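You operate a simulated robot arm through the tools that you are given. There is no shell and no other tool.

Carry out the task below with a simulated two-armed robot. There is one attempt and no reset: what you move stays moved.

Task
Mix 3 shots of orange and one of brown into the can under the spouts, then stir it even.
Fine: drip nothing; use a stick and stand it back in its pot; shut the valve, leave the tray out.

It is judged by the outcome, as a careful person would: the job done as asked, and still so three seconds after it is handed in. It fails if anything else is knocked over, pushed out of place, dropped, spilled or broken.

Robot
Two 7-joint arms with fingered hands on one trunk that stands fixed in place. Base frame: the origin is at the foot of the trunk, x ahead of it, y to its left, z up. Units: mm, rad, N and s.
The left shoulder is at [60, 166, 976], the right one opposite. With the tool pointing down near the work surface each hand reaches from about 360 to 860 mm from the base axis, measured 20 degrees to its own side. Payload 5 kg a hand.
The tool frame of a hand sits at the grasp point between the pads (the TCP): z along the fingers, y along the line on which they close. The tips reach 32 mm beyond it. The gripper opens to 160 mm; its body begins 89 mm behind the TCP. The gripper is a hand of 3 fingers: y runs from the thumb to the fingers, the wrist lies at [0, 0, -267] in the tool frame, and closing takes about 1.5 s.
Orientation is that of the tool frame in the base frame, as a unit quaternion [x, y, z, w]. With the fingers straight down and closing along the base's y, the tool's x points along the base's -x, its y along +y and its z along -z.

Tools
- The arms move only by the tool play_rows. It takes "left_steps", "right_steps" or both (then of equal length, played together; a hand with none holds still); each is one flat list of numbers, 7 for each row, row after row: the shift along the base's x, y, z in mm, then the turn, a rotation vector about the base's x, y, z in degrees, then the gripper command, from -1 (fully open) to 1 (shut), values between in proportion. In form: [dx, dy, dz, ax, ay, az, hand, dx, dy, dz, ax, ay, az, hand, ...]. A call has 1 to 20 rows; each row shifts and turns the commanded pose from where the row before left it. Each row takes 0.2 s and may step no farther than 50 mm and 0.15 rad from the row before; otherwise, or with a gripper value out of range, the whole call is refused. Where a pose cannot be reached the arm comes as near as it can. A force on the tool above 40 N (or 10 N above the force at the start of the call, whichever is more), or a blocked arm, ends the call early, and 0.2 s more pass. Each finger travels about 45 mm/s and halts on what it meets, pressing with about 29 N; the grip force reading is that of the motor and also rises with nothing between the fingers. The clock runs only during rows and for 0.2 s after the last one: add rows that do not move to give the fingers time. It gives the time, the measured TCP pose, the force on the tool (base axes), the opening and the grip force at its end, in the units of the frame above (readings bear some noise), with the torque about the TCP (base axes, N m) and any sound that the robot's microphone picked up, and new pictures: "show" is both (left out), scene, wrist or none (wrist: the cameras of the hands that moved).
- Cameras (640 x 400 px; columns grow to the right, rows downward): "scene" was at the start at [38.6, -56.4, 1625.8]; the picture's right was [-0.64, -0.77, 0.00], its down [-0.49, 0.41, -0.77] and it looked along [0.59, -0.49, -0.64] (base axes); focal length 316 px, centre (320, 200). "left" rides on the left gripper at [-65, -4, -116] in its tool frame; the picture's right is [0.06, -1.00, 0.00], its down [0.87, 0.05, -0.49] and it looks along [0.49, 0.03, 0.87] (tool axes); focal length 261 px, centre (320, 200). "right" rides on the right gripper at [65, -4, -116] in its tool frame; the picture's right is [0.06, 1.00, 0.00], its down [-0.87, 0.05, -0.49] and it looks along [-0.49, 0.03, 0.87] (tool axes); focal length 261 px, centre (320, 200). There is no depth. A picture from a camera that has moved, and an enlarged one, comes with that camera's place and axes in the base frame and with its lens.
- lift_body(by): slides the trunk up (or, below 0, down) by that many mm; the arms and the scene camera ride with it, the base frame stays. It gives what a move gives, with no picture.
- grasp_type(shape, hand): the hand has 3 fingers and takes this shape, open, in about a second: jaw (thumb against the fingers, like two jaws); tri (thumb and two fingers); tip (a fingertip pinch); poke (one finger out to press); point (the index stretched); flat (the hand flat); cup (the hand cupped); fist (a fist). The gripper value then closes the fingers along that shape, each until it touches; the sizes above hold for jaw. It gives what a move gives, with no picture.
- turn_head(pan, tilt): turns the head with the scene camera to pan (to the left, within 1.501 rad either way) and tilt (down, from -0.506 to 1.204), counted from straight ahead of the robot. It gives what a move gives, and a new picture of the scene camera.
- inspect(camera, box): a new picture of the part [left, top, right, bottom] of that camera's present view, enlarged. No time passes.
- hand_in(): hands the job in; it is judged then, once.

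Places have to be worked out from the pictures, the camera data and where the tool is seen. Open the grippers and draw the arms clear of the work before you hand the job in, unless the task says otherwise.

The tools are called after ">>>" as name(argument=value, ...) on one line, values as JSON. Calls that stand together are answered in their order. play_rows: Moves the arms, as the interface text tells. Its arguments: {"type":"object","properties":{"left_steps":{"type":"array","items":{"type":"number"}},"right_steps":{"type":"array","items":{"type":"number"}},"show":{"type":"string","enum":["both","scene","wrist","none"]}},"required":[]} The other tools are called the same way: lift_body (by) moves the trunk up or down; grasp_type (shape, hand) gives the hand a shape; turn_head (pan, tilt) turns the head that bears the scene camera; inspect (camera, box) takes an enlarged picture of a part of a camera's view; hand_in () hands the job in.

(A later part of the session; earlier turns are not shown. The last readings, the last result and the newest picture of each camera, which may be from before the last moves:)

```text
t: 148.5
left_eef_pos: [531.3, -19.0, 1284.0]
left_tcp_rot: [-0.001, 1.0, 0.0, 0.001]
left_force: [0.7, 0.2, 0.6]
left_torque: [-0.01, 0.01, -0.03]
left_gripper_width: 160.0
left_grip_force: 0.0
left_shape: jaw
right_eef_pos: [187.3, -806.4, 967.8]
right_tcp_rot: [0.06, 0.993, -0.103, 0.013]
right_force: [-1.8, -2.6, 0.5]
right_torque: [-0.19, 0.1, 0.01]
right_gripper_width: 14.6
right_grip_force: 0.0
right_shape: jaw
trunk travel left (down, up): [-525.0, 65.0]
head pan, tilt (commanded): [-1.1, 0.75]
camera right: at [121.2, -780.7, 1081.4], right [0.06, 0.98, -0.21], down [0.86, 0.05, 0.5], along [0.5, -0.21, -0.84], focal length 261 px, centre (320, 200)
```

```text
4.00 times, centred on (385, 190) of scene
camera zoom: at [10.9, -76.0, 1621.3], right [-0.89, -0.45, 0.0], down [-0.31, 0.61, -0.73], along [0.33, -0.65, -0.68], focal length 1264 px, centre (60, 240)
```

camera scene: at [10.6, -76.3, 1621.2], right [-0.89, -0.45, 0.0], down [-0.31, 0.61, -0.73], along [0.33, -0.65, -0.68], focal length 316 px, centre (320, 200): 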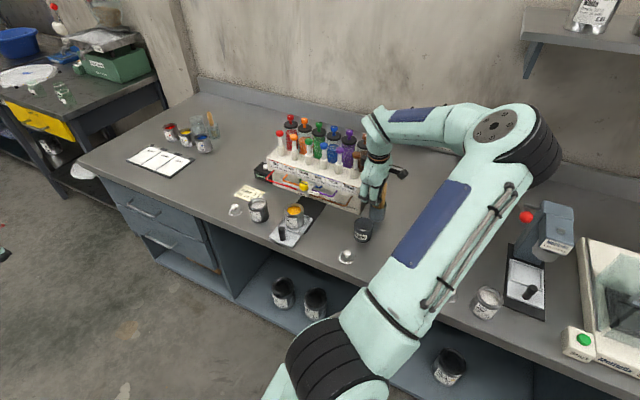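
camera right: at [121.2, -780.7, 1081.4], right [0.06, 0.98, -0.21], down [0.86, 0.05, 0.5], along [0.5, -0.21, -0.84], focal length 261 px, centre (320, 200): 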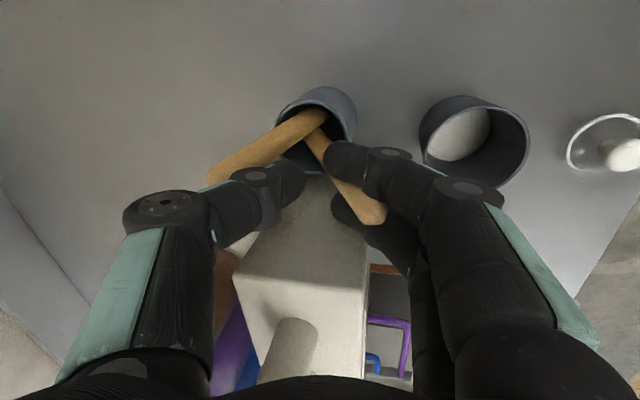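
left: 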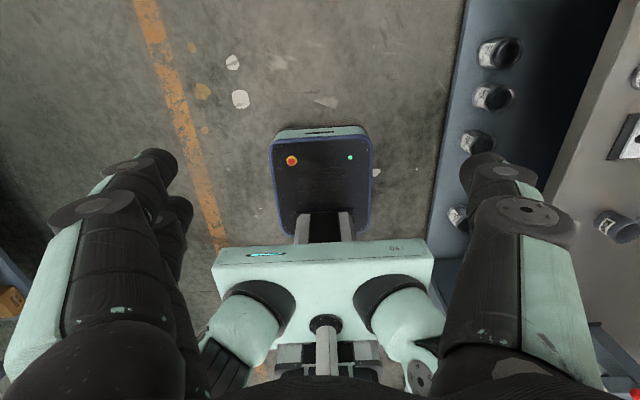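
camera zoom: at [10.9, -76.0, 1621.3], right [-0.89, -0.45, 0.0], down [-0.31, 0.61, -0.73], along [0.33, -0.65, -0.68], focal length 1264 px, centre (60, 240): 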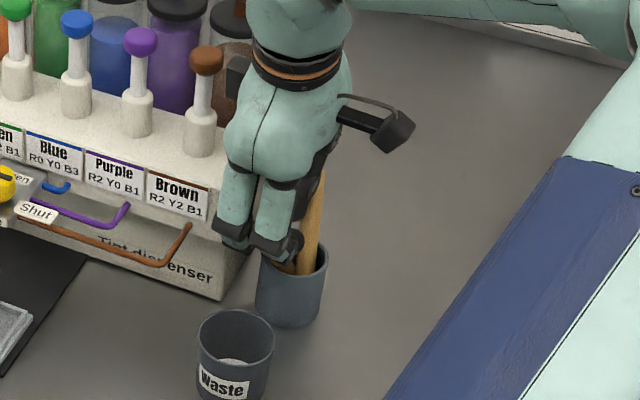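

The stick still sits in the finger groove. With the thumb off, I slide the fingers down along it (its foot held by the pot floor) to break the wedge.

>>> play_rows(right_steps=[0, 0, -2, 0, 0, 0, 0.8, 0, 0, -2, 0, 0, 0, 0.8, 0, 0, -2, 0, 0, 0, 0.8, 0, 0, -2, 0, 0, 0, 0.8, 0, 0, -2, 0, 0, 0, 0.8, 0, 0, -2, 0, 0, 0, 0.8], show="wrist")

>>> inspect(camera="right", box=[220, 60, 400, 220])

```text
t: 149.9
left_eef_pos: [532.0, -16.2, 1284.7]
left_tcp_rot: [-0.001, 1.0, -0.001, 0.0]
left_force: [0.3, 0.5, 0.3]
left_torque: [0.01, 0.01, 0.04]
left_gripper_width: 160.1
left_grip_force: 0.0
left_shape: jaw
right_eef_pos: [187.5, -804.1, 958.9]
right_tcp_rot: [0.06, 0.993, -0.105, 0.013]
right_force: [1.1, 0.1, 25.3]
right_torque: [0.17, 0.12, 0.01]
right_gripper_width: 15.5
right_grip_force: 0.0
right_shape: jaw
trunk travel left (down, up): [-525.0, 65.0]
head pan, tilt (commanded): [-1.1, 0.75]
camera right: at [121.6, -779.2, 1071.5], right [0.06, 0.98, -0.21], down [0.86, 0.06, 0.5], along [0.5, -0.21, -0.84], focal length 261 px, centre (320, 200)
```

right: 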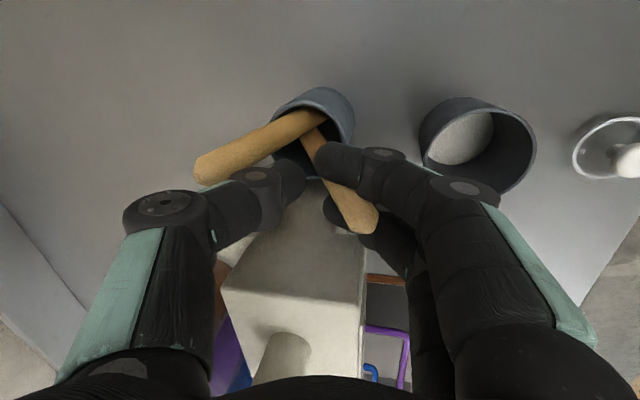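

```text
2.50 times, centred on (310, 140) of right
camera zoom: at [121.6, -779.2, 1071.5], right [0.06, 0.98, -0.21], down [0.86, 0.06, 0.5], along [0.5, -0.21, -0.84], focal length 652 px, centre (345, 350)
```

zoom: 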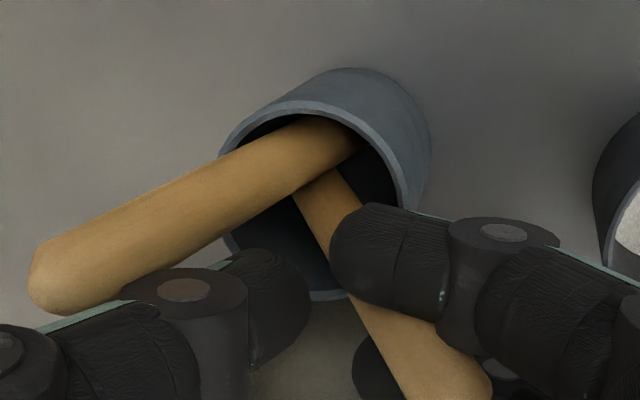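

A 25 N push doesn't slip it, so the wedge is tight; I stop that. The pot took a 9 N side load without moving, so instead I relieve, then draw the open hand gently away toward +y so the rim pulls the stick out of the groove.

>>> play_rows(right_steps=[0, 0, 3, 0, 0, 0, 0.8, 0, 0, 2, 0, 0, 0, 0.8, 0, 2, 0, 0, 0, 0, 0.8, 0, 2, 0, 0, 0, 0, 0.8, 0, 2, 0, 0, 0, 0, 0.8, 0, 0, 0, 0, 0, 0, 0.8], show="wrist")

>>> inspect(camera="right", box=[220, 60, 400, 220])

```text
t: 151.3
left_eef_pos: [531.3, -19.9, 1284.3]
left_tcp_rot: [-0.001, 1.0, 0.001, 0.0]
left_force: [-1.1, 0.1, -0.1]
left_torque: [0.01, 0.04, -0.02]
left_gripper_width: 160.1
left_grip_force: 0.0
left_shape: jaw
right_eef_pos: [185.6, -800.8, 961.8]
right_tcp_rot: [0.061, 0.993, -0.104, 0.013]
right_force: [-0.2, -15.5, 1.0]
right_torque: [-0.28, 0.02, -0.01]
right_gripper_width: 13.1
right_grip_force: 0.1
right_shape: jaw
trunk travel left (down, up): [-525.0, 65.0]
head pan, tilt (commanded): [-1.1, 0.75]
camera right: at [120.1, -775.8, 1073.6], right [0.06, 0.98, -0.21], down [0.86, 0.05, 0.5], along [0.5, -0.21, -0.84], focal length 261 px, centre (320, 200)
```

right: 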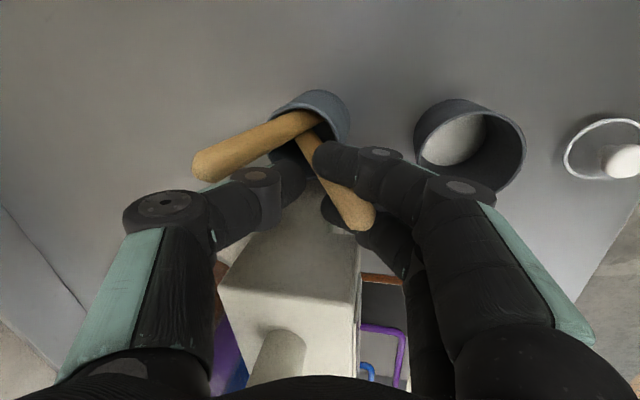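

```text
2.50 times, centred on (310, 140) of right
camera zoom: at [120.1, -775.8, 1073.6], right [0.06, 0.98, -0.21], down [0.86, 0.05, 0.5], along [0.5, -0.21, -0.84], focal length 652 px, centre (345, 350)
```

zoom: 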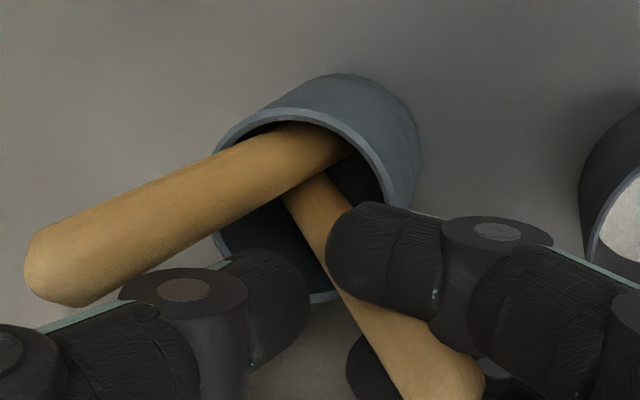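

15 N of side pull doesn't free it and the pot stays put; I don't want to pull harder. I relieve that, then push down along the stick's own axis a bit more firmly (below the 40 N stop) so it slides and loses its wedge.

>>> play_rows(right_steps=[0, -4, 0, 0, 0, 0, 0.8, 0, -2, -2, 0, 0, 0, 0.8, 0, -0.7, -2, 0, 0, 0, 0.8, 0, -0.7, -2, 0, 0, 0, 0.8, 0, -0.7, -2, 0, 0, 0, 0.8, 0, -0.7, -2, 0, 0, 0, 0.8], show="wrist")

>>> inspect(camera="right", box=[220, 60, 400, 220])

```text
t: 152.7
left_eef_pos: [531.0, -14.6, 1285.0]
left_tcp_rot: [-0.001, 1.0, -0.001, 0.001]
left_force: [-0.2, 0.3, 0.3]
left_torque: [0.0, 0.05, -0.02]
left_gripper_width: 159.9
left_grip_force: 0.1
left_shape: jaw
right_eef_pos: [187.9, -807.8, 953.3]
right_tcp_rot: [0.061, 0.993, -0.104, 0.013]
right_force: [-4.3, 5.6, 27.7]
right_torque: [0.4, 0.23, -0.1]
right_gripper_width: 16.1
right_grip_force: 0.0
right_shape: jaw
trunk travel left (down, up): [-525.0, 65.0]
head pan, tilt (commanded): [-1.1, 0.75]
camera right: at [121.1, -781.3, 1066.4], right [0.06, 0.98, -0.21], down [0.86, 0.05, 0.5], along [0.5, -0.21, -0.84], focal length 261 px, centre (320, 200)
```

right: 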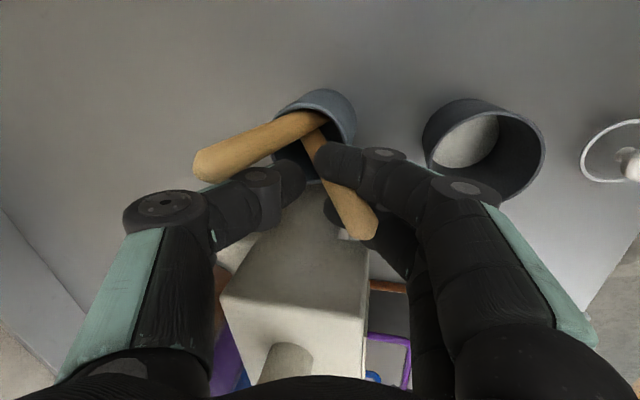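

```text
2.50 times, centred on (310, 140) of right
camera zoom: at [121.1, -781.3, 1066.4], right [0.06, 0.98, -0.21], down [0.86, 0.05, 0.5], along [0.5, -0.21, -0.84], focal length 652 px, centre (345, 350)
```

zoom: 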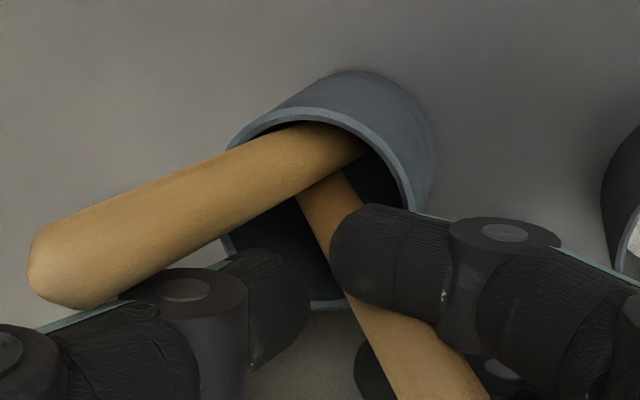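

The stick slid a little but stays trapped between the two fingers; I'll need the "point" shape to free it, and for that the other leaning stick must not be in the thumb's way. I clamp again, straighten up, and lift the stick clear of the pot.

>>> play_rows(right_steps=[0, 2, 4, 0, 0, 0, 0.8, 0, 0, 2, 0, 0, 0, 0.9, 0, 0, 0, 0, 0, 0, 1, 0, 0, 0, 0, 0, 0, 1, 0, 0, 0, 0, 0, 0, 1, 0, 0, 6, 0, 0, 0, 1, 0, 0, 8, 0, 0, 0, 1, 0, 0, 10, 0, 0, 0, 1, 0, 0, 10, 0, 0, 0, 1, 0, 0, 10, 0, 0, 0, 1, 0, 0, 10, 0, 0, 0, 1])

>>> inspect(camera="right", box=[200, 40, 400, 200])

>>> inspect(camera="scene", box=[345, 130, 425, 240])

```text
t: 155.1
left_eef_pos: [531.7, -19.1, 1283.3]
left_tcp_rot: [-0.001, 1.0, 0.001, 0.0]
left_force: [-0.2, -0.1, -0.6]
left_torque: [0.01, 0.02, -0.03]
left_gripper_width: 159.9
left_grip_force: 0.0
left_shape: jaw
right_eef_pos: [186.5, -807.0, 1013.1]
right_tcp_rot: [0.061, 0.993, -0.104, 0.012]
right_force: [-0.3, -0.3, -0.2]
right_torque: [-0.02, 0.0, 0.01]
right_gripper_width: 0.0
right_grip_force: 28.7
right_shape: jaw
trunk travel left (down, up): [-525.0, 65.0]
head pan, tilt (commanded): [-1.1, 0.75]
camera scene: at [11.0, -75.5, 1621.3], right [-0.89, -0.45, 0.0], down [-0.31, 0.61, -0.73], along [0.33, -0.65, -0.68], focal length 316 px, centre (320, 200)
camera right: at [121.0, -780.6, 1124.2], right [0.06, 0.98, -0.21], down [0.86, 0.05, 0.5], along [0.5, -0.21, -0.84], focal length 261 px, centre (320, 200)
```

scene: 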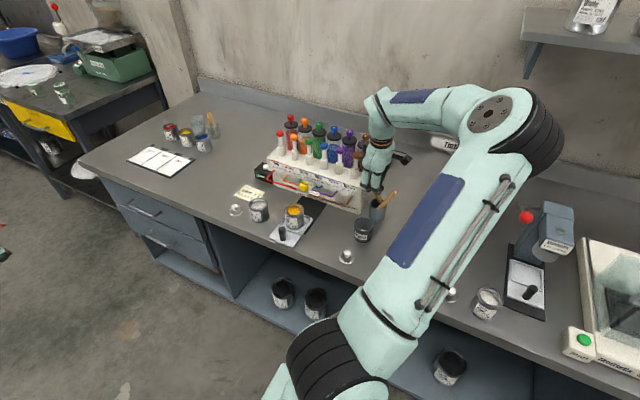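
right: 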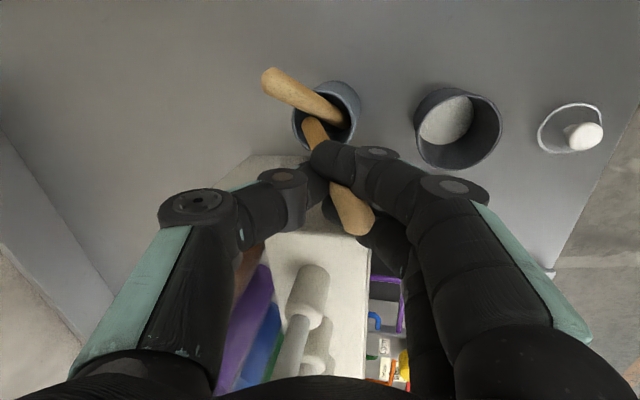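

```text
2.50 times, centred on (300, 120) of right
camera zoom: at [121.0, -780.6, 1124.2], right [0.06, 0.98, -0.21], down [0.86, 0.05, 0.5], along [0.5, -0.21, -0.84], focal length 652 px, centre (370, 400)
```

zoom: 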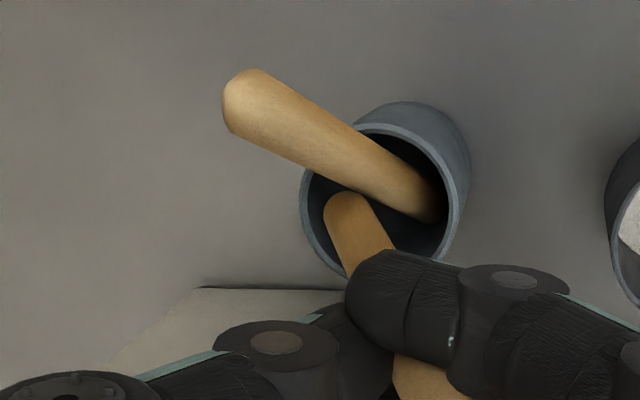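

```text
3.64 times, centred on (385, 185) of scene
camera zoom: at [11.0, -75.5, 1621.3], right [-0.89, -0.45, 0.0], down [-0.31, 0.61, -0.73], along [0.33, -0.65, -0.68], focal length 1149 px, centre (84, 254)
```

zoom: 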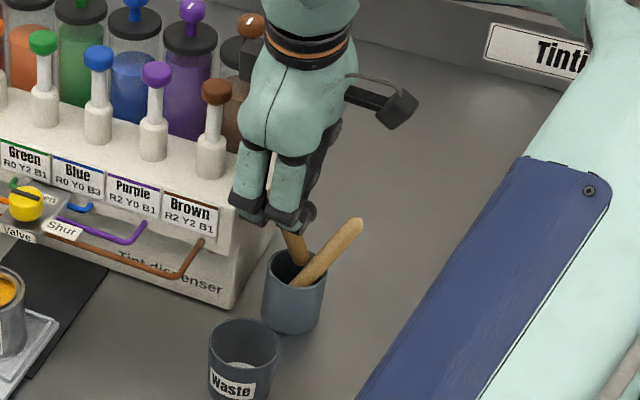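

Helpfully, the other stick has now swung to lean the other way (tip ≈[136,-851]), out of my thumb's path. I raise a little and turn the hand so the held stick is vertical over the pot's free side.

>>> play_rows(right_steps=[0, 0, 10, 0, 0, 0, 1, 0, 0, 8, 0, 0, 0, 1, -3.4, -11, 0, 5, -1.125, 0, 1, -3.4, -11, 0, 5, -1.125, 0, 1, -3.4, -11, 0, 5, -1.125, 0, 1, -3.4, -11, 0, 5, -1.125, 0, 1, 0, 0, 0, 0, 0, 0, 1])

>>> inspect(camera="right", box=[220, 40, 420, 200])

>>> inspect(camera="scene", box=[345, 130, 425, 240])

```text
t: 156.7
left_eef_pos: [531.6, -17.3, 1284.3]
left_tcp_rot: [0.0, 1.0, 0.0, 0.0]
left_force: [-0.1, 0.2, 0.2]
left_torque: [0.02, 0.02, 0.0]
left_gripper_width: 160.2
left_grip_force: 0.0
left_shape: jaw
right_eef_pos: [173.0, -850.3, 1029.7]
right_tcp_rot: [0.067, 0.994, 0.074, 0.04]
right_force: [0.4, -0.3, -0.5]
right_torque: [-0.01, 0.01, 0.02]
right_gripper_width: 0.0
right_grip_force: 28.9
right_shape: jaw
trunk travel left (down, up): [-525.0, 65.0]
head pan, tilt (commanded): [-1.1, 0.75]
camera scene: at [10.8, -75.3, 1621.3], right [-0.89, -0.45, 0.0], down [-0.31, 0.61, -0.73], along [0.33, -0.65, -0.68], focal length 316 px, centre (320, 200)
camera right: at [99.0, -863.5, 1139.5], right [0.06, 0.99, 0.15], down [0.82, -0.13, 0.55], along [0.57, 0.08, -0.82], focal length 261 px, centre (320, 200)
```

scene: 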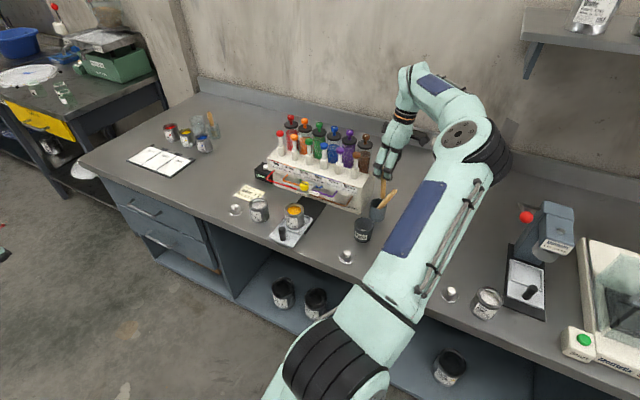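
right: 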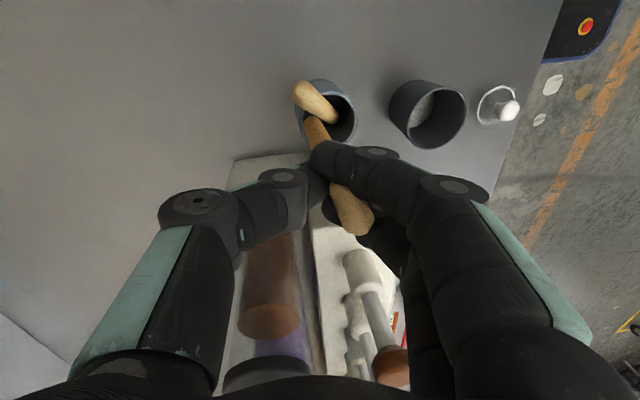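

```text
2.50 times, centred on (320, 120) of right
camera zoom: at [99.0, -863.5, 1139.5], right [0.06, 0.99, 0.15], down [0.82, -0.13, 0.55], along [0.57, 0.08, -0.82], focal length 652 px, centre (320, 400)
```

zoom: 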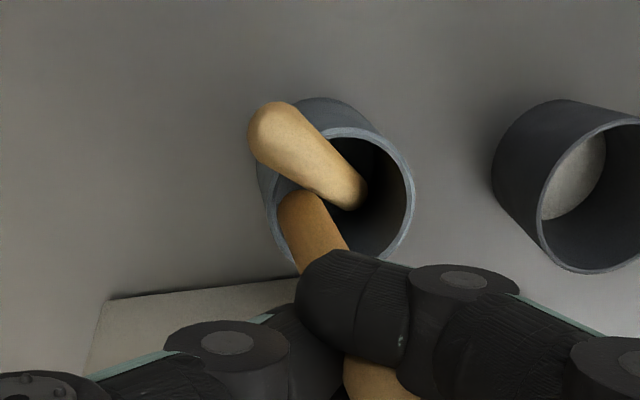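

```text
3.64 times, centred on (385, 185) of scene
camera zoom: at [10.8, -75.3, 1621.3], right [-0.89, -0.45, 0.0], down [-0.31, 0.61, -0.73], along [0.33, -0.65, -0.68], focal length 1149 px, centre (84, 254)
```

zoom: 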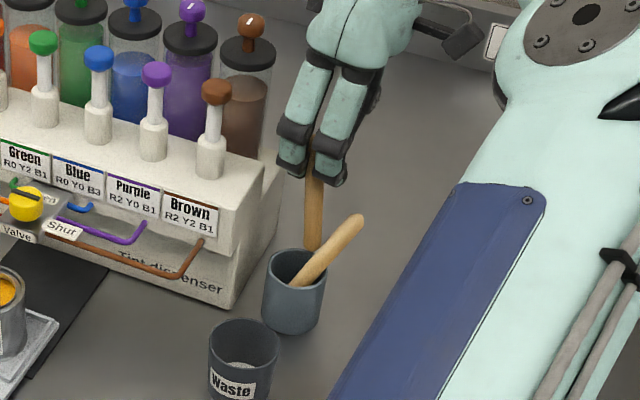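

I shift the stick's foot to the free side ([186,-838]) and lower it into the pot.

>>> play_rows(right_steps=[7, 3.5, 0, 0, 0, 0, 1, 6.5, 3.5, 0, 0, 0, 0, 1, 0, 0, -8, 0, 0, 0, 1, 0, 0, -8, 0, 0, 0, 1, 0, 0, -8, 0, 0, 0, 1, 0, 0, 0, 0, 0, 0, 1], show="wrist")

>>> inspect(camera="right", box=[220, 40, 420, 200])

>>> inspect(camera="scene", box=[345, 130, 425, 240])

```text
t: 158.1
left_eef_pos: [531.8, -19.1, 1284.9]
left_tcp_rot: [-0.001, 1.0, -0.001, -0.001]
left_force: [0.2, 0.6, -0.1]
left_torque: [-0.01, 0.0, -0.01]
left_gripper_width: 159.9
left_grip_force: 0.1
left_shape: jaw
right_eef_pos: [188.0, -844.0, 1006.6]
right_tcp_rot: [0.066, 0.994, 0.072, 0.04]
right_force: [0.5, -0.5, -0.6]
right_torque: [0.03, -0.01, -0.01]
right_gripper_width: 0.4
right_grip_force: 28.4
right_shape: jaw
trunk travel left (down, up): [-525.0, 65.0]
head pan, tilt (commanded): [-1.1, 0.75]
camera right: at [112.4, -857.0, 1115.7], right [0.06, 0.99, 0.14], down [0.82, -0.13, 0.55], along [0.57, 0.08, -0.82], focal length 261 px, centre (320, 200)
```

right: 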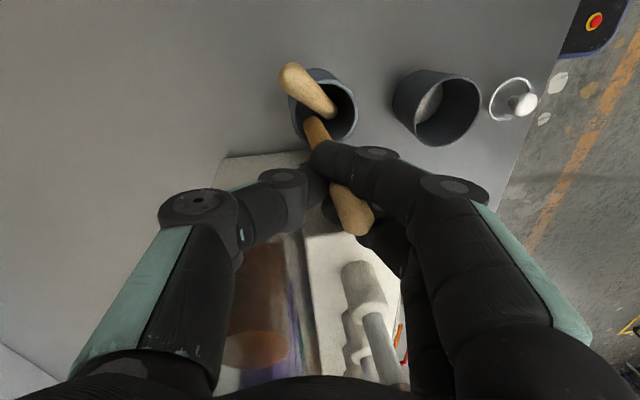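

```text
2.50 times, centred on (320, 120) of right
camera zoom: at [112.4, -857.0, 1115.7], right [0.06, 0.99, 0.14], down [0.82, -0.13, 0.55], along [0.57, 0.08, -0.82], focal length 652 px, centre (320, 400)
```

zoom: 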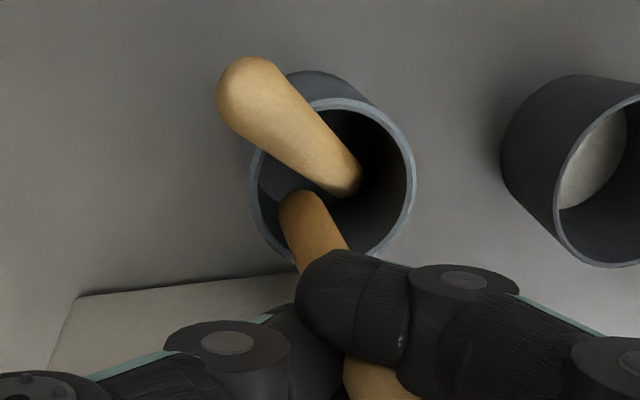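

```text
3.64 times, centred on (385, 185) of scene
camera zoom: at [11.0, -75.7, 1621.3], right [-0.89, -0.45, 0.0], down [-0.31, 0.61, -0.73], along [0.33, -0.65, -0.68], focal length 1149 px, centre (84, 254)
```

zoom: 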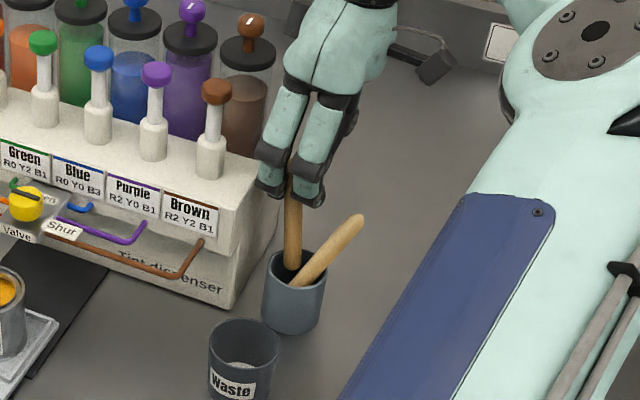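

The stick is going in on the free side. I lower it to the floor.

>>> play_rows(right_steps=[0, 0, -8, 0, 0, 0, 1, 0, 0, -8, 0, 0, 0, 1, 0, 0, -8, 0, 0, 0, 1, 0, 0, -6, 0, 0, 0, 1, 0, 0, -3, 0, 0, 0, 1, 0, 0, 0, 0, 0, 0, 1], show="wrist")

>>> inspect(camera="right", box=[220, 40, 420, 200])

>>> inspect(camera="scene", box=[345, 130, 425, 240])

```text
t: 159.5
left_eef_pos: [531.0, -18.2, 1283.5]
left_tcp_rot: [-0.001, 1.0, 0.0, 0.0]
left_force: [0.8, 0.4, 0.2]
left_torque: [-0.02, 0.02, -0.03]
left_gripper_width: 159.8
left_grip_force: 0.0
left_shape: jaw
right_eef_pos: [187.3, -844.7, 972.9]
right_tcp_rot: [0.065, 0.994, 0.073, 0.04]
right_force: [0.1, -0.3, -1.2]
right_torque: [-0.03, 0.01, -0.01]
right_gripper_width: 0.1
right_grip_force: 29.1
right_shape: jaw
trunk travel left (down, up): [-525.0, 65.0]
head pan, tilt (commanded): [-1.1, 0.75]
camera right: at [112.3, -857.2, 1082.6], right [0.06, 0.99, 0.15], down [0.82, -0.13, 0.55], along [0.57, 0.08, -0.82], focal length 261 px, centre (320, 200)
```

right: 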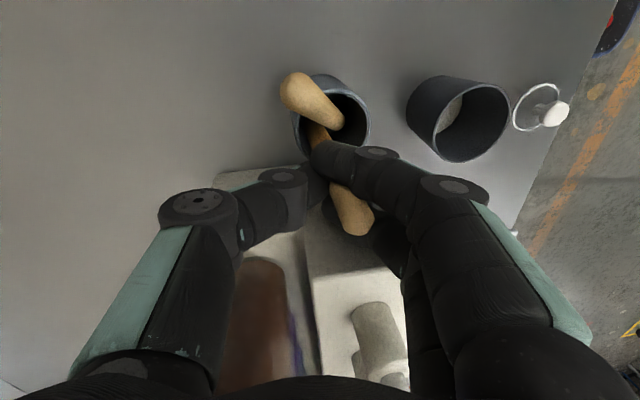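

```text
2.50 times, centred on (320, 120) of right
camera zoom: at [112.3, -857.2, 1082.6], right [0.06, 0.99, 0.15], down [0.82, -0.13, 0.55], along [0.57, 0.08, -0.82], focal length 652 px, centre (320, 400)
```

zoom: 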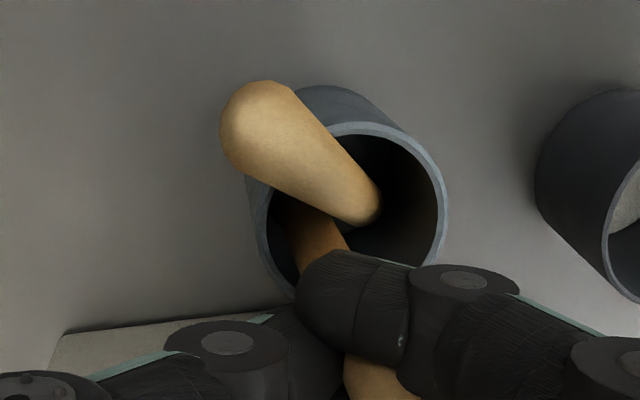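

```text
3.64 times, centred on (385, 185) of scene
camera zoom: at [11.0, -75.8, 1621.3], right [-0.89, -0.45, 0.0], down [-0.31, 0.61, -0.73], along [0.33, -0.65, -0.68], focal length 1149 px, centre (84, 254)
```

zoom: 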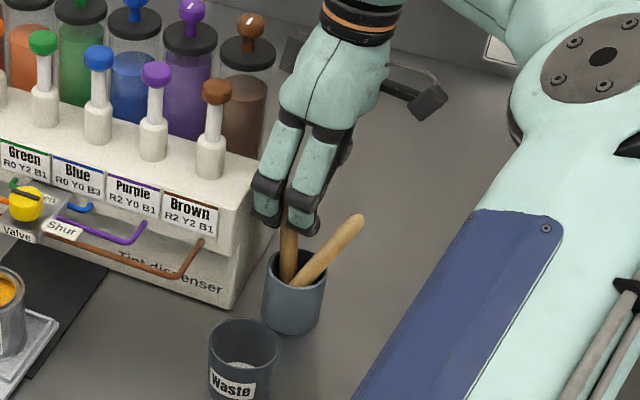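

>>> play_rows(right_steps=[0, 0, -2, 0, 0, 0, 1, 0, 0, -2, 0, 0, 0, 1, 0, 0, -2, 0, 0, 0, 1, 0, 0, 0, 0, 0, 0, 1], show="none")

```text
t: 160.5
left_eef_pos: [532.5, -18.3, 1283.7]
left_tcp_rot: [-0.001, 1.0, 0.0, -0.001]
left_force: [0.3, 0.4, 0.6]
left_torque: [0.0, 0.03, 0.01]
left_gripper_width: 159.9
left_grip_force: 0.1
left_shape: jaw
right_eef_pos: [186.7, -844.3, 966.6]
right_tcp_rot: [0.066, 0.994, 0.073, 0.04]
right_force: [-0.6, 0.4, 0.7]
right_torque: [0.0, 0.02, 0.02]
right_gripper_width: 0.1
right_grip_force: 29.1
right_shape: jaw
trunk travel left (down, up): [-525.0, 65.0]
head pan, tilt (commanded): [-1.1, 0.75]
```

>>> play_rows(right_steps=[0, 0, -2, 0, 0, 0, 1, 0, 0, -2, 0, 0, 0, 1, 0, 0, -1, 0, 0, 0, 1, 0, 0, 0, 0, 0, 0, 1], show="none")

```text
t: 161.5
left_eef_pos: [531.6, -17.6, 1285.6]
left_tcp_rot: [-0.001, 1.0, 0.001, -0.001]
left_force: [0.0, -0.1, 0.3]
left_torque: [-0.01, 0.02, -0.01]
left_gripper_width: 159.9
left_grip_force: 0.0
left_shape: jaw
right_eef_pos: [187.7, -842.7, 963.4]
right_tcp_rot: [0.065, 0.994, 0.072, 0.041]
right_force: [-0.7, 0.5, 4.5]
right_torque: [0.05, 0.05, 0.03]
right_gripper_width: 0.0
right_grip_force: 29.0
right_shape: jaw
trunk travel left (down, up): [-525.0, 65.0]
head pan, tilt (commanded): [-1.1, 0.75]
```

Foot on the pot floor (4.5 N). I rise 5 mm for finger clearance and switch the hand to "point", which parts the two fingers and should let the stick go inside the pot.

>>> play_rows(right_steps=[0, 0, 3, 0, 0, 0, 1, 0, 0, 3, 0, 0, 0, 1], show="none")

>>> grasp_type(shape="point", hand="right")

>>> inspect(camera="right", box=[160, 40, 480, 300])

>>> inspect(camera="scene", box=[345, 130, 425, 240])

```text
t: 162.1
left_eef_pos: [531.5, -18.2, 1284.2]
left_tcp_rot: [-0.001, 1.0, 0.0, 0.0]
left_force: [-1.0, 0.0, -1.1]
left_torque: [-0.03, -0.01, 0.01]
left_gripper_width: 159.8
left_grip_force: 0.2
left_shape: jaw
right_eef_pos: [187.2, -844.6, 967.5]
right_tcp_rot: [0.067, 0.994, 0.072, 0.039]
right_force: [0.0, -0.4, 0.4]
right_torque: [0.01, 0.03, 0.0]
right_gripper_width: 0.1
right_grip_force: 28.8
right_shape: jaw
trunk travel left (down, up): [-525.0, 65.0]
head pan, tilt (commanded): [-1.1, 0.75]
```

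```text
t: 163.0
left_eef_pos: [531.0, -19.1, 1285.1]
left_tcp_rot: [-0.001, 1.0, -0.001, 0.0]
left_force: [-0.2, 0.6, 0.7]
left_torque: [-0.01, -0.02, 0.02]
left_gripper_width: 159.8
left_grip_force: 0.1
left_shape: jaw
right_eef_pos: [185.9, -845.4, 967.1]
right_tcp_rot: [0.066, 0.994, 0.073, 0.039]
right_force: [-11.0, -2.9, -1.7]
right_torque: [-0.42, 0.92, 0.23]
right_gripper_width: 0.0
right_grip_force: 0.1
right_shape: point
trunk travel left (down, up): [-525.0, 65.0]
head pan, tilt (commanded): [-1.1, 0.75]
```

```text
1.54 times, centred on (320, 170) of right
camera zoom: at [111.2, -857.7, 1077.3], right [0.06, 0.99, 0.14], down [0.82, -0.13, 0.55], along [0.57, 0.08, -0.82], focal length 401 px, centre (320, 246)
```

zoom: 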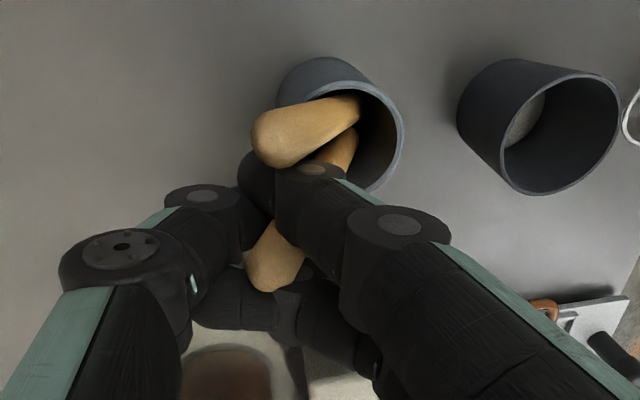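

```text
3.64 times, centred on (385, 185) of scene
camera zoom: at [9.8, -76.2, 1621.2], right [-0.89, -0.45, 0.0], down [-0.31, 0.61, -0.73], along [0.33, -0.65, -0.68], focal length 1149 px, centre (84, 254)
```

zoom: 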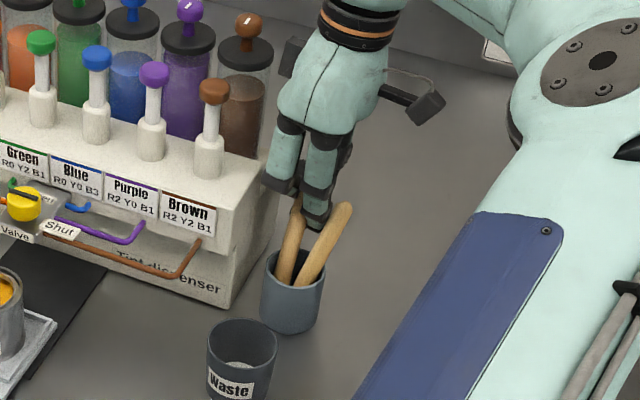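

The stick has moved out of the groove to the thumb side; there's an 11 N sideways load from it levering in the pot. I ease the hand to -x to unload, then look closely.

>>> play_rows(right_steps=[-2, 0, 0, 0, 0, 0, -1, -2, 0, 0, 0, 0, 0, -1, -2, 0, 0, 0, 0, 0, -1, 0, 0, 0, 0, 0, 0, -1], show="wrist")

>>> inspect(camera="right", box=[240, 80, 400, 220])

>>> inspect(camera="scene", box=[355, 160, 415, 240])

```text
t: 164.0
left_eef_pos: [531.2, -19.2, 1284.4]
left_tcp_rot: [-0.001, 1.0, 0.0, 0.0]
left_force: [-0.5, 0.1, -0.7]
left_torque: [0.04, 0.0, -0.01]
left_gripper_width: 159.9
left_grip_force: 0.0
left_shape: jaw
right_eef_pos: [182.6, -843.4, 966.6]
right_tcp_rot: [0.065, 0.994, 0.073, 0.041]
right_force: [-4.1, -3.2, -2.9]
right_torque: [-0.42, 0.49, 0.14]
right_gripper_width: 0.0
right_grip_force: 0.0
right_shape: point
trunk travel left (down, up): [-525.0, 65.0]
head pan, tilt (commanded): [-1.1, 0.75]
camera right: at [107.4, -857.5, 1077.3], right [0.06, 0.99, 0.15], down [0.82, -0.13, 0.55], along [0.57, 0.09, -0.82], focal length 261 px, centre (320, 200)
```

right: 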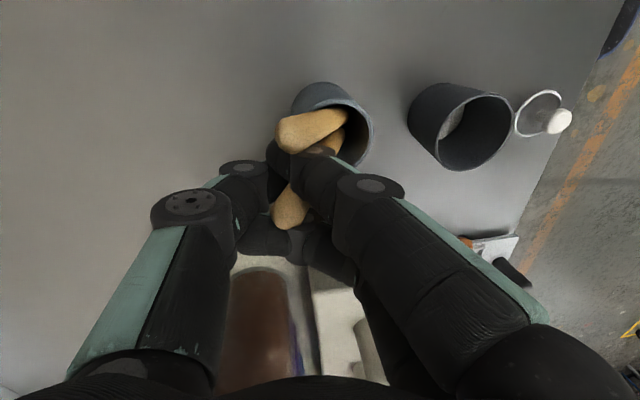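

```text
2.86 times, centred on (320, 150) of right
camera zoom: at [107.4, -857.5, 1077.3], right [0.06, 0.99, 0.15], down [0.82, -0.13, 0.55], along [0.57, 0.09, -0.82], focal length 745 px, centre (320, 343)
```

zoom: 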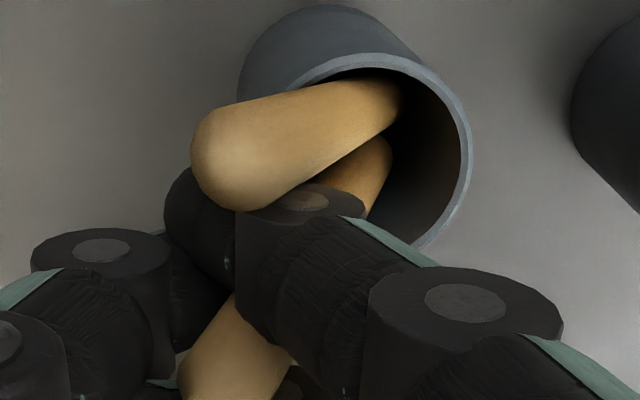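

```text
5.00 times, centred on (385, 200) of scene
camera zoom: at [10.9, -76.5, 1621.2], right [-0.89, -0.45, 0.0], down [-0.31, 0.61, -0.73], along [0.33, -0.65, -0.68], focal length 1580 px, centre (-5, 200)
```

zoom: 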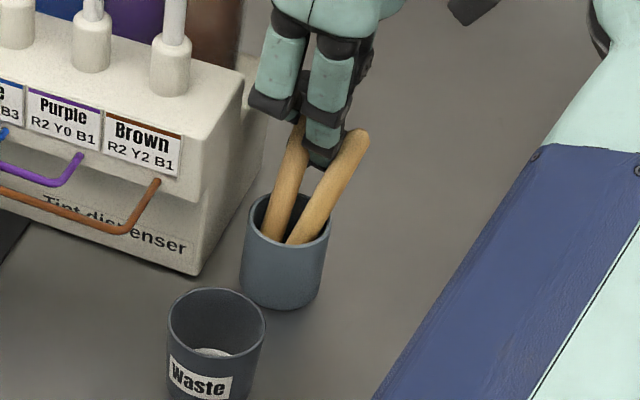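

Both sticks stand in the pot with the straight finger between them. I raise slowly to test whether the stick stays behind.

>>> play_rows(right_steps=[0, 0, 4, 0, 0, 0, -1, 0, 0, 4, 0, 0, 0, -1, 0, 0, 4, 0, 0, 0, -1, 0, 0, 0, 0, 0, 0, -1], show="wrist")

>>> inspect(camera="right", box=[240, 80, 400, 220])

>>> inspect(camera="scene", box=[355, 160, 415, 240])

```text
t: 165.0
left_eef_pos: [531.5, -18.9, 1284.1]
left_tcp_rot: [-0.001, 1.0, 0.0, 0.0]
left_force: [0.3, 0.5, -0.1]
left_torque: [-0.02, -0.01, -0.01]
left_gripper_width: 160.3
left_grip_force: 0.0
left_shape: jaw
right_eef_pos: [180.9, -844.6, 979.2]
right_tcp_rot: [0.067, 0.994, 0.073, 0.04]
right_force: [-4.6, -3.3, -1.5]
right_torque: [-0.29, 0.51, 0.15]
right_gripper_width: 0.0
right_grip_force: 0.1
right_shape: point
trunk travel left (down, up): [-525.0, 65.0]
head pan, tilt (commanded): [-1.1, 0.75]
camera right: at [105.8, -857.7, 1089.5], right [0.06, 0.99, 0.15], down [0.82, -0.13, 0.55], along [0.57, 0.08, -0.82], focal length 261 px, centre (320, 200)
```

right: 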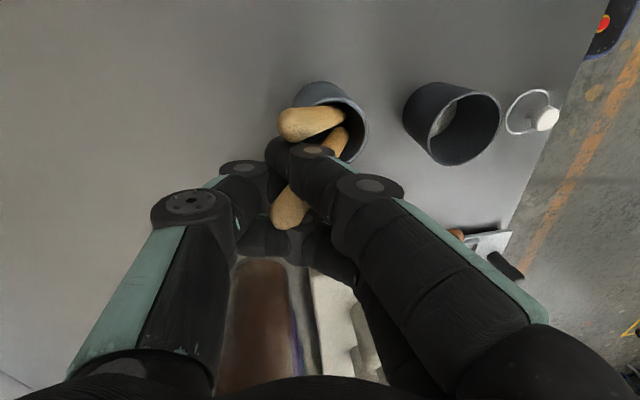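

```text
2.86 times, centred on (320, 150) of right
camera zoom: at [105.8, -857.7, 1089.5], right [0.06, 0.99, 0.15], down [0.82, -0.13, 0.55], along [0.57, 0.08, -0.82], focal length 745 px, centre (320, 343)
```

zoom: 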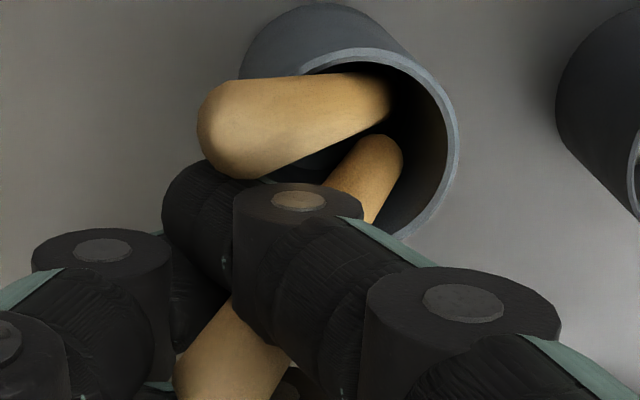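

```text
5.00 times, centred on (385, 200) of scene
camera zoom: at [10.5, -76.4, 1621.2], right [-0.89, -0.45, 0.0], down [-0.31, 0.61, -0.73], along [0.33, -0.65, -0.68], focal length 1580 px, centre (-5, 200)
```

zoom: 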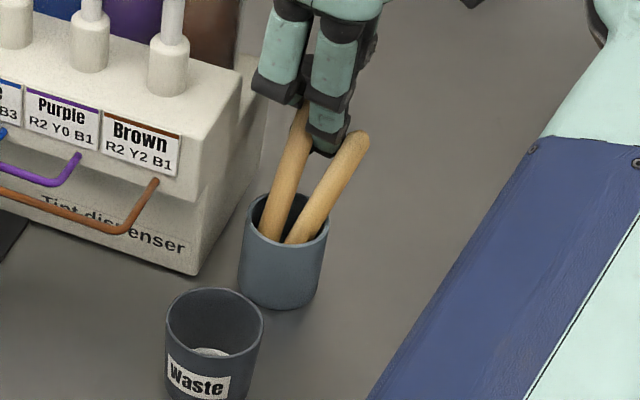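

The stick came up with the hand: it's levered crosswise between the straight and the curled finger, its foot pressing the pot wall. I lower again and ease further to -x until that side load vanishes.

>>> play_rows(right_steps=[0, 0, -4, 0, 0, 0, -1, 0, 0, -4, 0, 0, 0, -1, -2, 0, -2, 0, 0, 0, -1, -2, 0, 0, 0, 0, 0, -1, -1.5, 0, 0, 0, 0, 0, -1, 0, 0, 0, 0, 0, 0, -1], show="wrist")

>>> inspect(camera="right", box=[240, 80, 400, 220])

```text
t: 166.4
left_eef_pos: [532.4, -17.4, 1283.8]
left_tcp_rot: [-0.002, 1.0, 0.001, 0.0]
left_force: [-0.6, 0.3, 0.2]
left_torque: [0.03, -0.02, 0.0]
left_gripper_width: 160.3
left_grip_force: 0.1
left_shape: jaw
right_eef_pos: [177.3, -843.3, 972.5]
right_tcp_rot: [0.064, 0.995, 0.071, 0.041]
right_force: [13.6, -14.5, 23.8]
right_torque: [-0.63, 0.34, 0.24]
right_gripper_width: 0.1
right_grip_force: 0.1
right_shape: point
trunk travel left (down, up): [-525.0, 65.0]
head pan, tilt (commanded): [-1.1, 0.75]
camera right: at [103.3, -856.6, 1081.7], right [0.06, 0.99, 0.14], down [0.82, -0.13, 0.56], along [0.57, 0.08, -0.82], focal length 261 px, centre (320, 200)
```

right: 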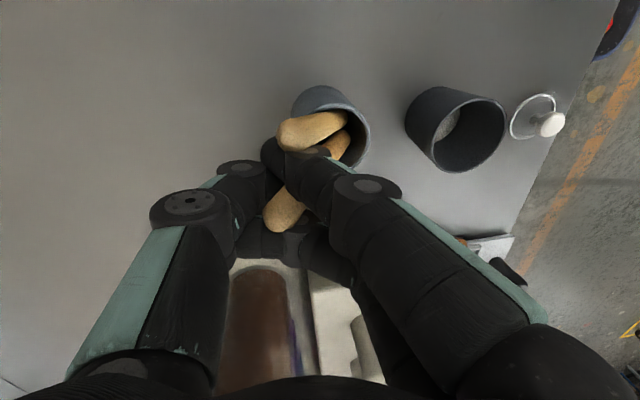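

```text
2.86 times, centred on (320, 150) of right
camera zoom: at [103.3, -856.6, 1081.7], right [0.06, 0.99, 0.14], down [0.82, -0.13, 0.56], along [0.57, 0.08, -0.82], focal length 745 px, centre (320, 343)
```

zoom: 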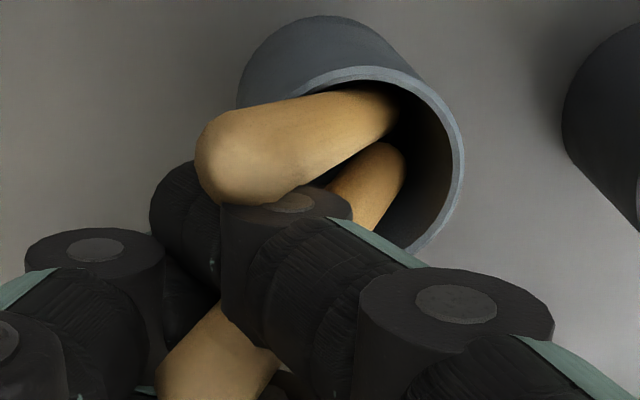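

I'm now pressing on the other stick (24 N), so I back off at once: up and slightly +x.

>>> play_rows(right_steps=[1, 0, 4, 0, 0, 0, -1, 1.5, 0, 4, 0, 0, 0, -1, 0, 0, 4, 0, 0, 0, -1, 0, 0, 0, 0, 0, 0, -1], show="wrist")

>>> inspect(camera="right", box=[240, 80, 400, 220])

>>> inspect(camera="scene", box=[355, 150, 415, 240])

```text
t: 167.4
left_eef_pos: [531.4, -17.5, 1284.2]
left_tcp_rot: [-0.001, 1.0, -0.001, 0.0]
left_force: [0.1, 0.7, -0.1]
left_torque: [-0.02, 0.0, 0.01]
left_gripper_width: 160.0
left_grip_force: 0.1
left_shape: jaw
right_eef_pos: [177.5, -844.5, 981.1]
right_tcp_rot: [0.066, 0.994, 0.072, 0.039]
right_force: [-4.8, -3.3, 0.5]
right_torque: [-0.28, 0.49, 0.15]
right_gripper_width: 0.0
right_grip_force: 0.0
right_shape: point
trunk travel left (down, up): [-525.0, 65.0]
head pan, tilt (commanded): [-1.1, 0.75]
camera right: at [103.0, -857.6, 1091.4], right [0.06, 0.99, 0.15], down [0.82, -0.13, 0.55], along [0.56, 0.08, -0.82], focal length 261 px, centre (320, 200)
```

right: 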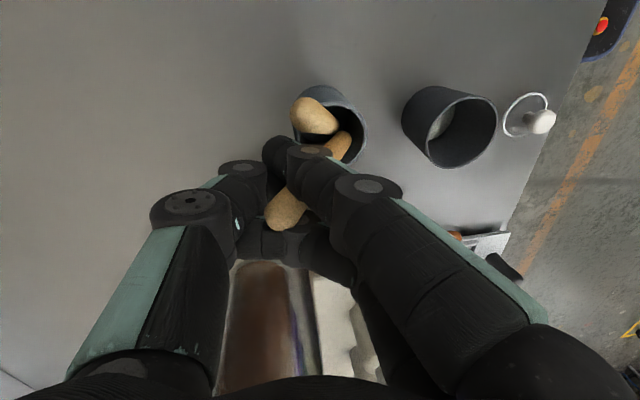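

```text
2.86 times, centred on (320, 150) of right
camera zoom: at [103.0, -857.6, 1091.4], right [0.06, 0.99, 0.15], down [0.82, -0.13, 0.55], along [0.56, 0.08, -0.82], focal length 745 px, centre (320, 343)
```

zoom: 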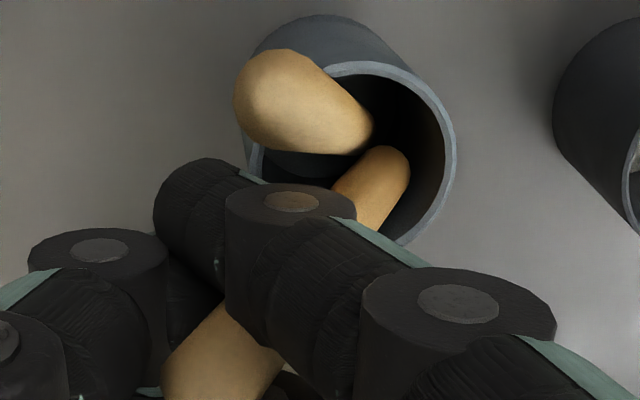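

```text
4.44 times, centred on (385, 195) of scene
camera zoom: at [10.5, -76.2, 1621.2], right [-0.89, -0.45, 0.0], down [-0.31, 0.61, -0.73], along [0.33, -0.65, -0.68], focal length 1404 px, centre (31, 222)
```

zoom: 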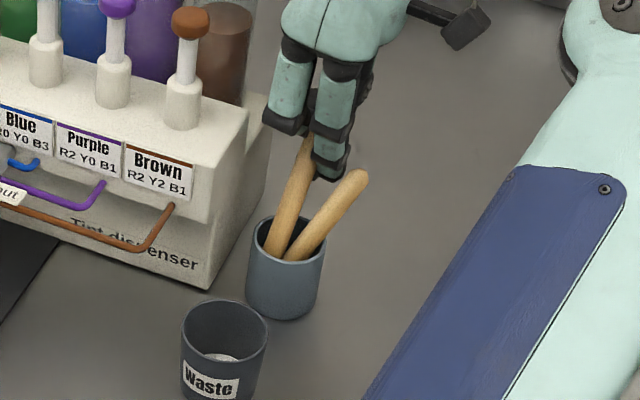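

Load on the other stick is gone. The held stick's foot still presses the pot's near wall, so I shift the hand toward -x/-y in small steps to let the foot come free.

>>> play_rows(right_steps=[-2, -2, 0, 0, 0, 0, -1, -2, -3, 0, 0, 0, 0, -1, -2, -3, 0, 0, 0, 0, -1, 0, 0, 0, 0, 0, 0, -1], show="wrist")

>>> inspect(camera="right", box=[240, 80, 400, 220])

```text
t: 168.4
left_eef_pos: [531.4, -18.5, 1283.6]
left_tcp_rot: [-0.001, 1.0, 0.0, -0.001]
left_force: [0.0, -0.1, -0.5]
left_torque: [0.0, 0.01, -0.02]
left_gripper_width: 159.9
left_grip_force: 0.1
left_shape: jaw
right_eef_pos: [173.2, -852.8, 981.8]
right_tcp_rot: [0.066, 0.994, 0.074, 0.042]
right_force: [-1.6, -0.8, -1.1]
right_torque: [-0.07, 0.14, 0.03]
right_gripper_width: 0.0
right_grip_force: 0.0
right_shape: point
trunk travel left (down, up): [-525.0, 65.0]
head pan, tilt (commanded): [-1.1, 0.75]
camera right: at [97.6, -865.7, 1091.9], right [0.06, 0.99, 0.15], down [0.82, -0.13, 0.55], along [0.57, 0.08, -0.82], focal length 261 px, centre (320, 200)
```

right: 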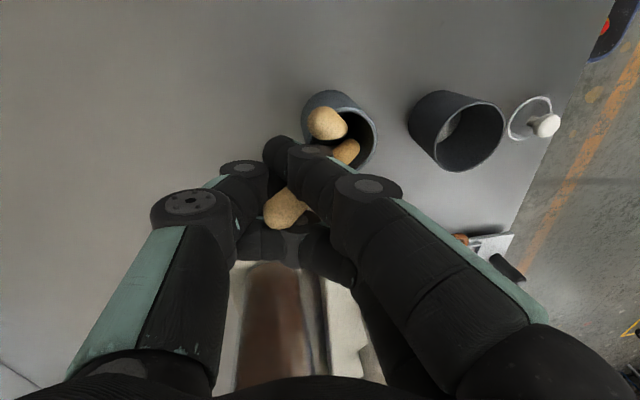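

```text
2.86 times, centred on (320, 150) of right
camera zoom: at [97.6, -865.7, 1091.9], right [0.06, 0.99, 0.15], down [0.82, -0.13, 0.55], along [0.57, 0.08, -0.82], focal length 745 px, centre (320, 343)
```

zoom: 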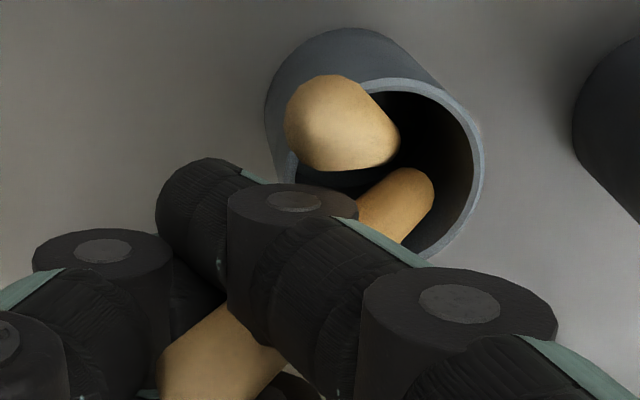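

>>> play_rows(right_steps=[-1, -2, 0, 0, 0, 0, -1, -1, -2, 0, 0, 0, 0, -1, 0, 0, 0, 0, 0, 0, -1], show="wrist")

>>> inspect(camera="right", box=[240, 80, 400, 220])

>>> inspect(camera="scene", box=[355, 150, 415, 240])

```text
t: 169.2
left_eef_pos: [531.3, -19.9, 1285.1]
left_tcp_rot: [-0.001, 1.0, 0.001, -0.001]
left_force: [-1.3, 0.4, -0.8]
left_torque: [0.02, 0.0, 0.03]
left_gripper_width: 160.0
left_grip_force: 0.1
left_shape: jaw
right_eef_pos: [168.5, -857.0, 982.0]
right_tcp_rot: [0.066, 0.994, 0.072, 0.04]
right_force: [-0.7, -1.2, -0.8]
right_torque: [-0.1, 0.11, 0.04]
right_gripper_width: 0.1
right_grip_force: 0.1
right_shape: point
trunk travel left (down, up): [-525.0, 65.0]
head pan, tilt (commanded): [-1.1, 0.75]
camera right: at [95.0, -869.6, 1091.7], right [0.06, 0.99, 0.15], down [0.82, -0.13, 0.55], along [0.57, 0.08, -0.82], focal length 261 px, centre (320, 200)
```

right: 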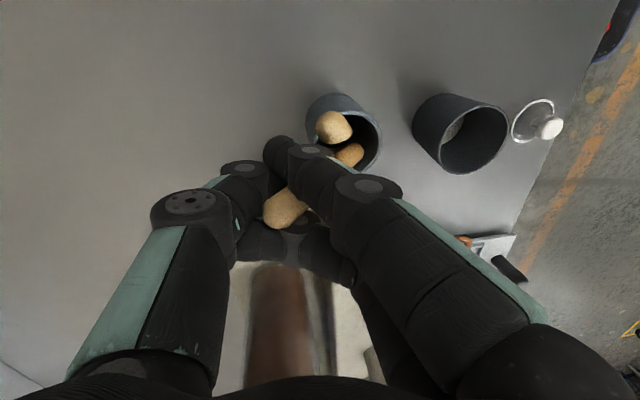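

```text
2.86 times, centred on (320, 150) of right
camera zoom: at [95.0, -869.6, 1091.7], right [0.06, 0.99, 0.15], down [0.82, -0.13, 0.55], along [0.57, 0.08, -0.82], focal length 745 px, centre (320, 343)
```

zoom: 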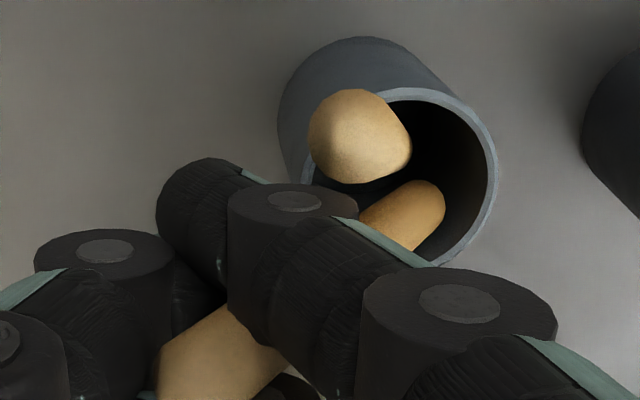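

```text
4.44 times, centred on (385, 195) of scene
camera zoom: at [10.9, -76.1, 1621.3], right [-0.89, -0.45, 0.0], down [-0.31, 0.61, -0.73], along [0.33, -0.65, -0.68], focal length 1404 px, centre (31, 222)
```

zoom: 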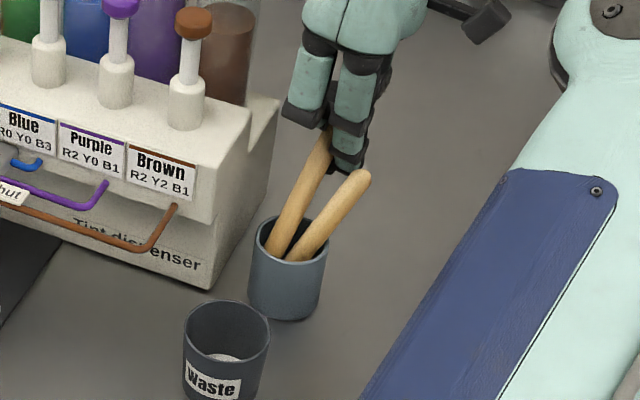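

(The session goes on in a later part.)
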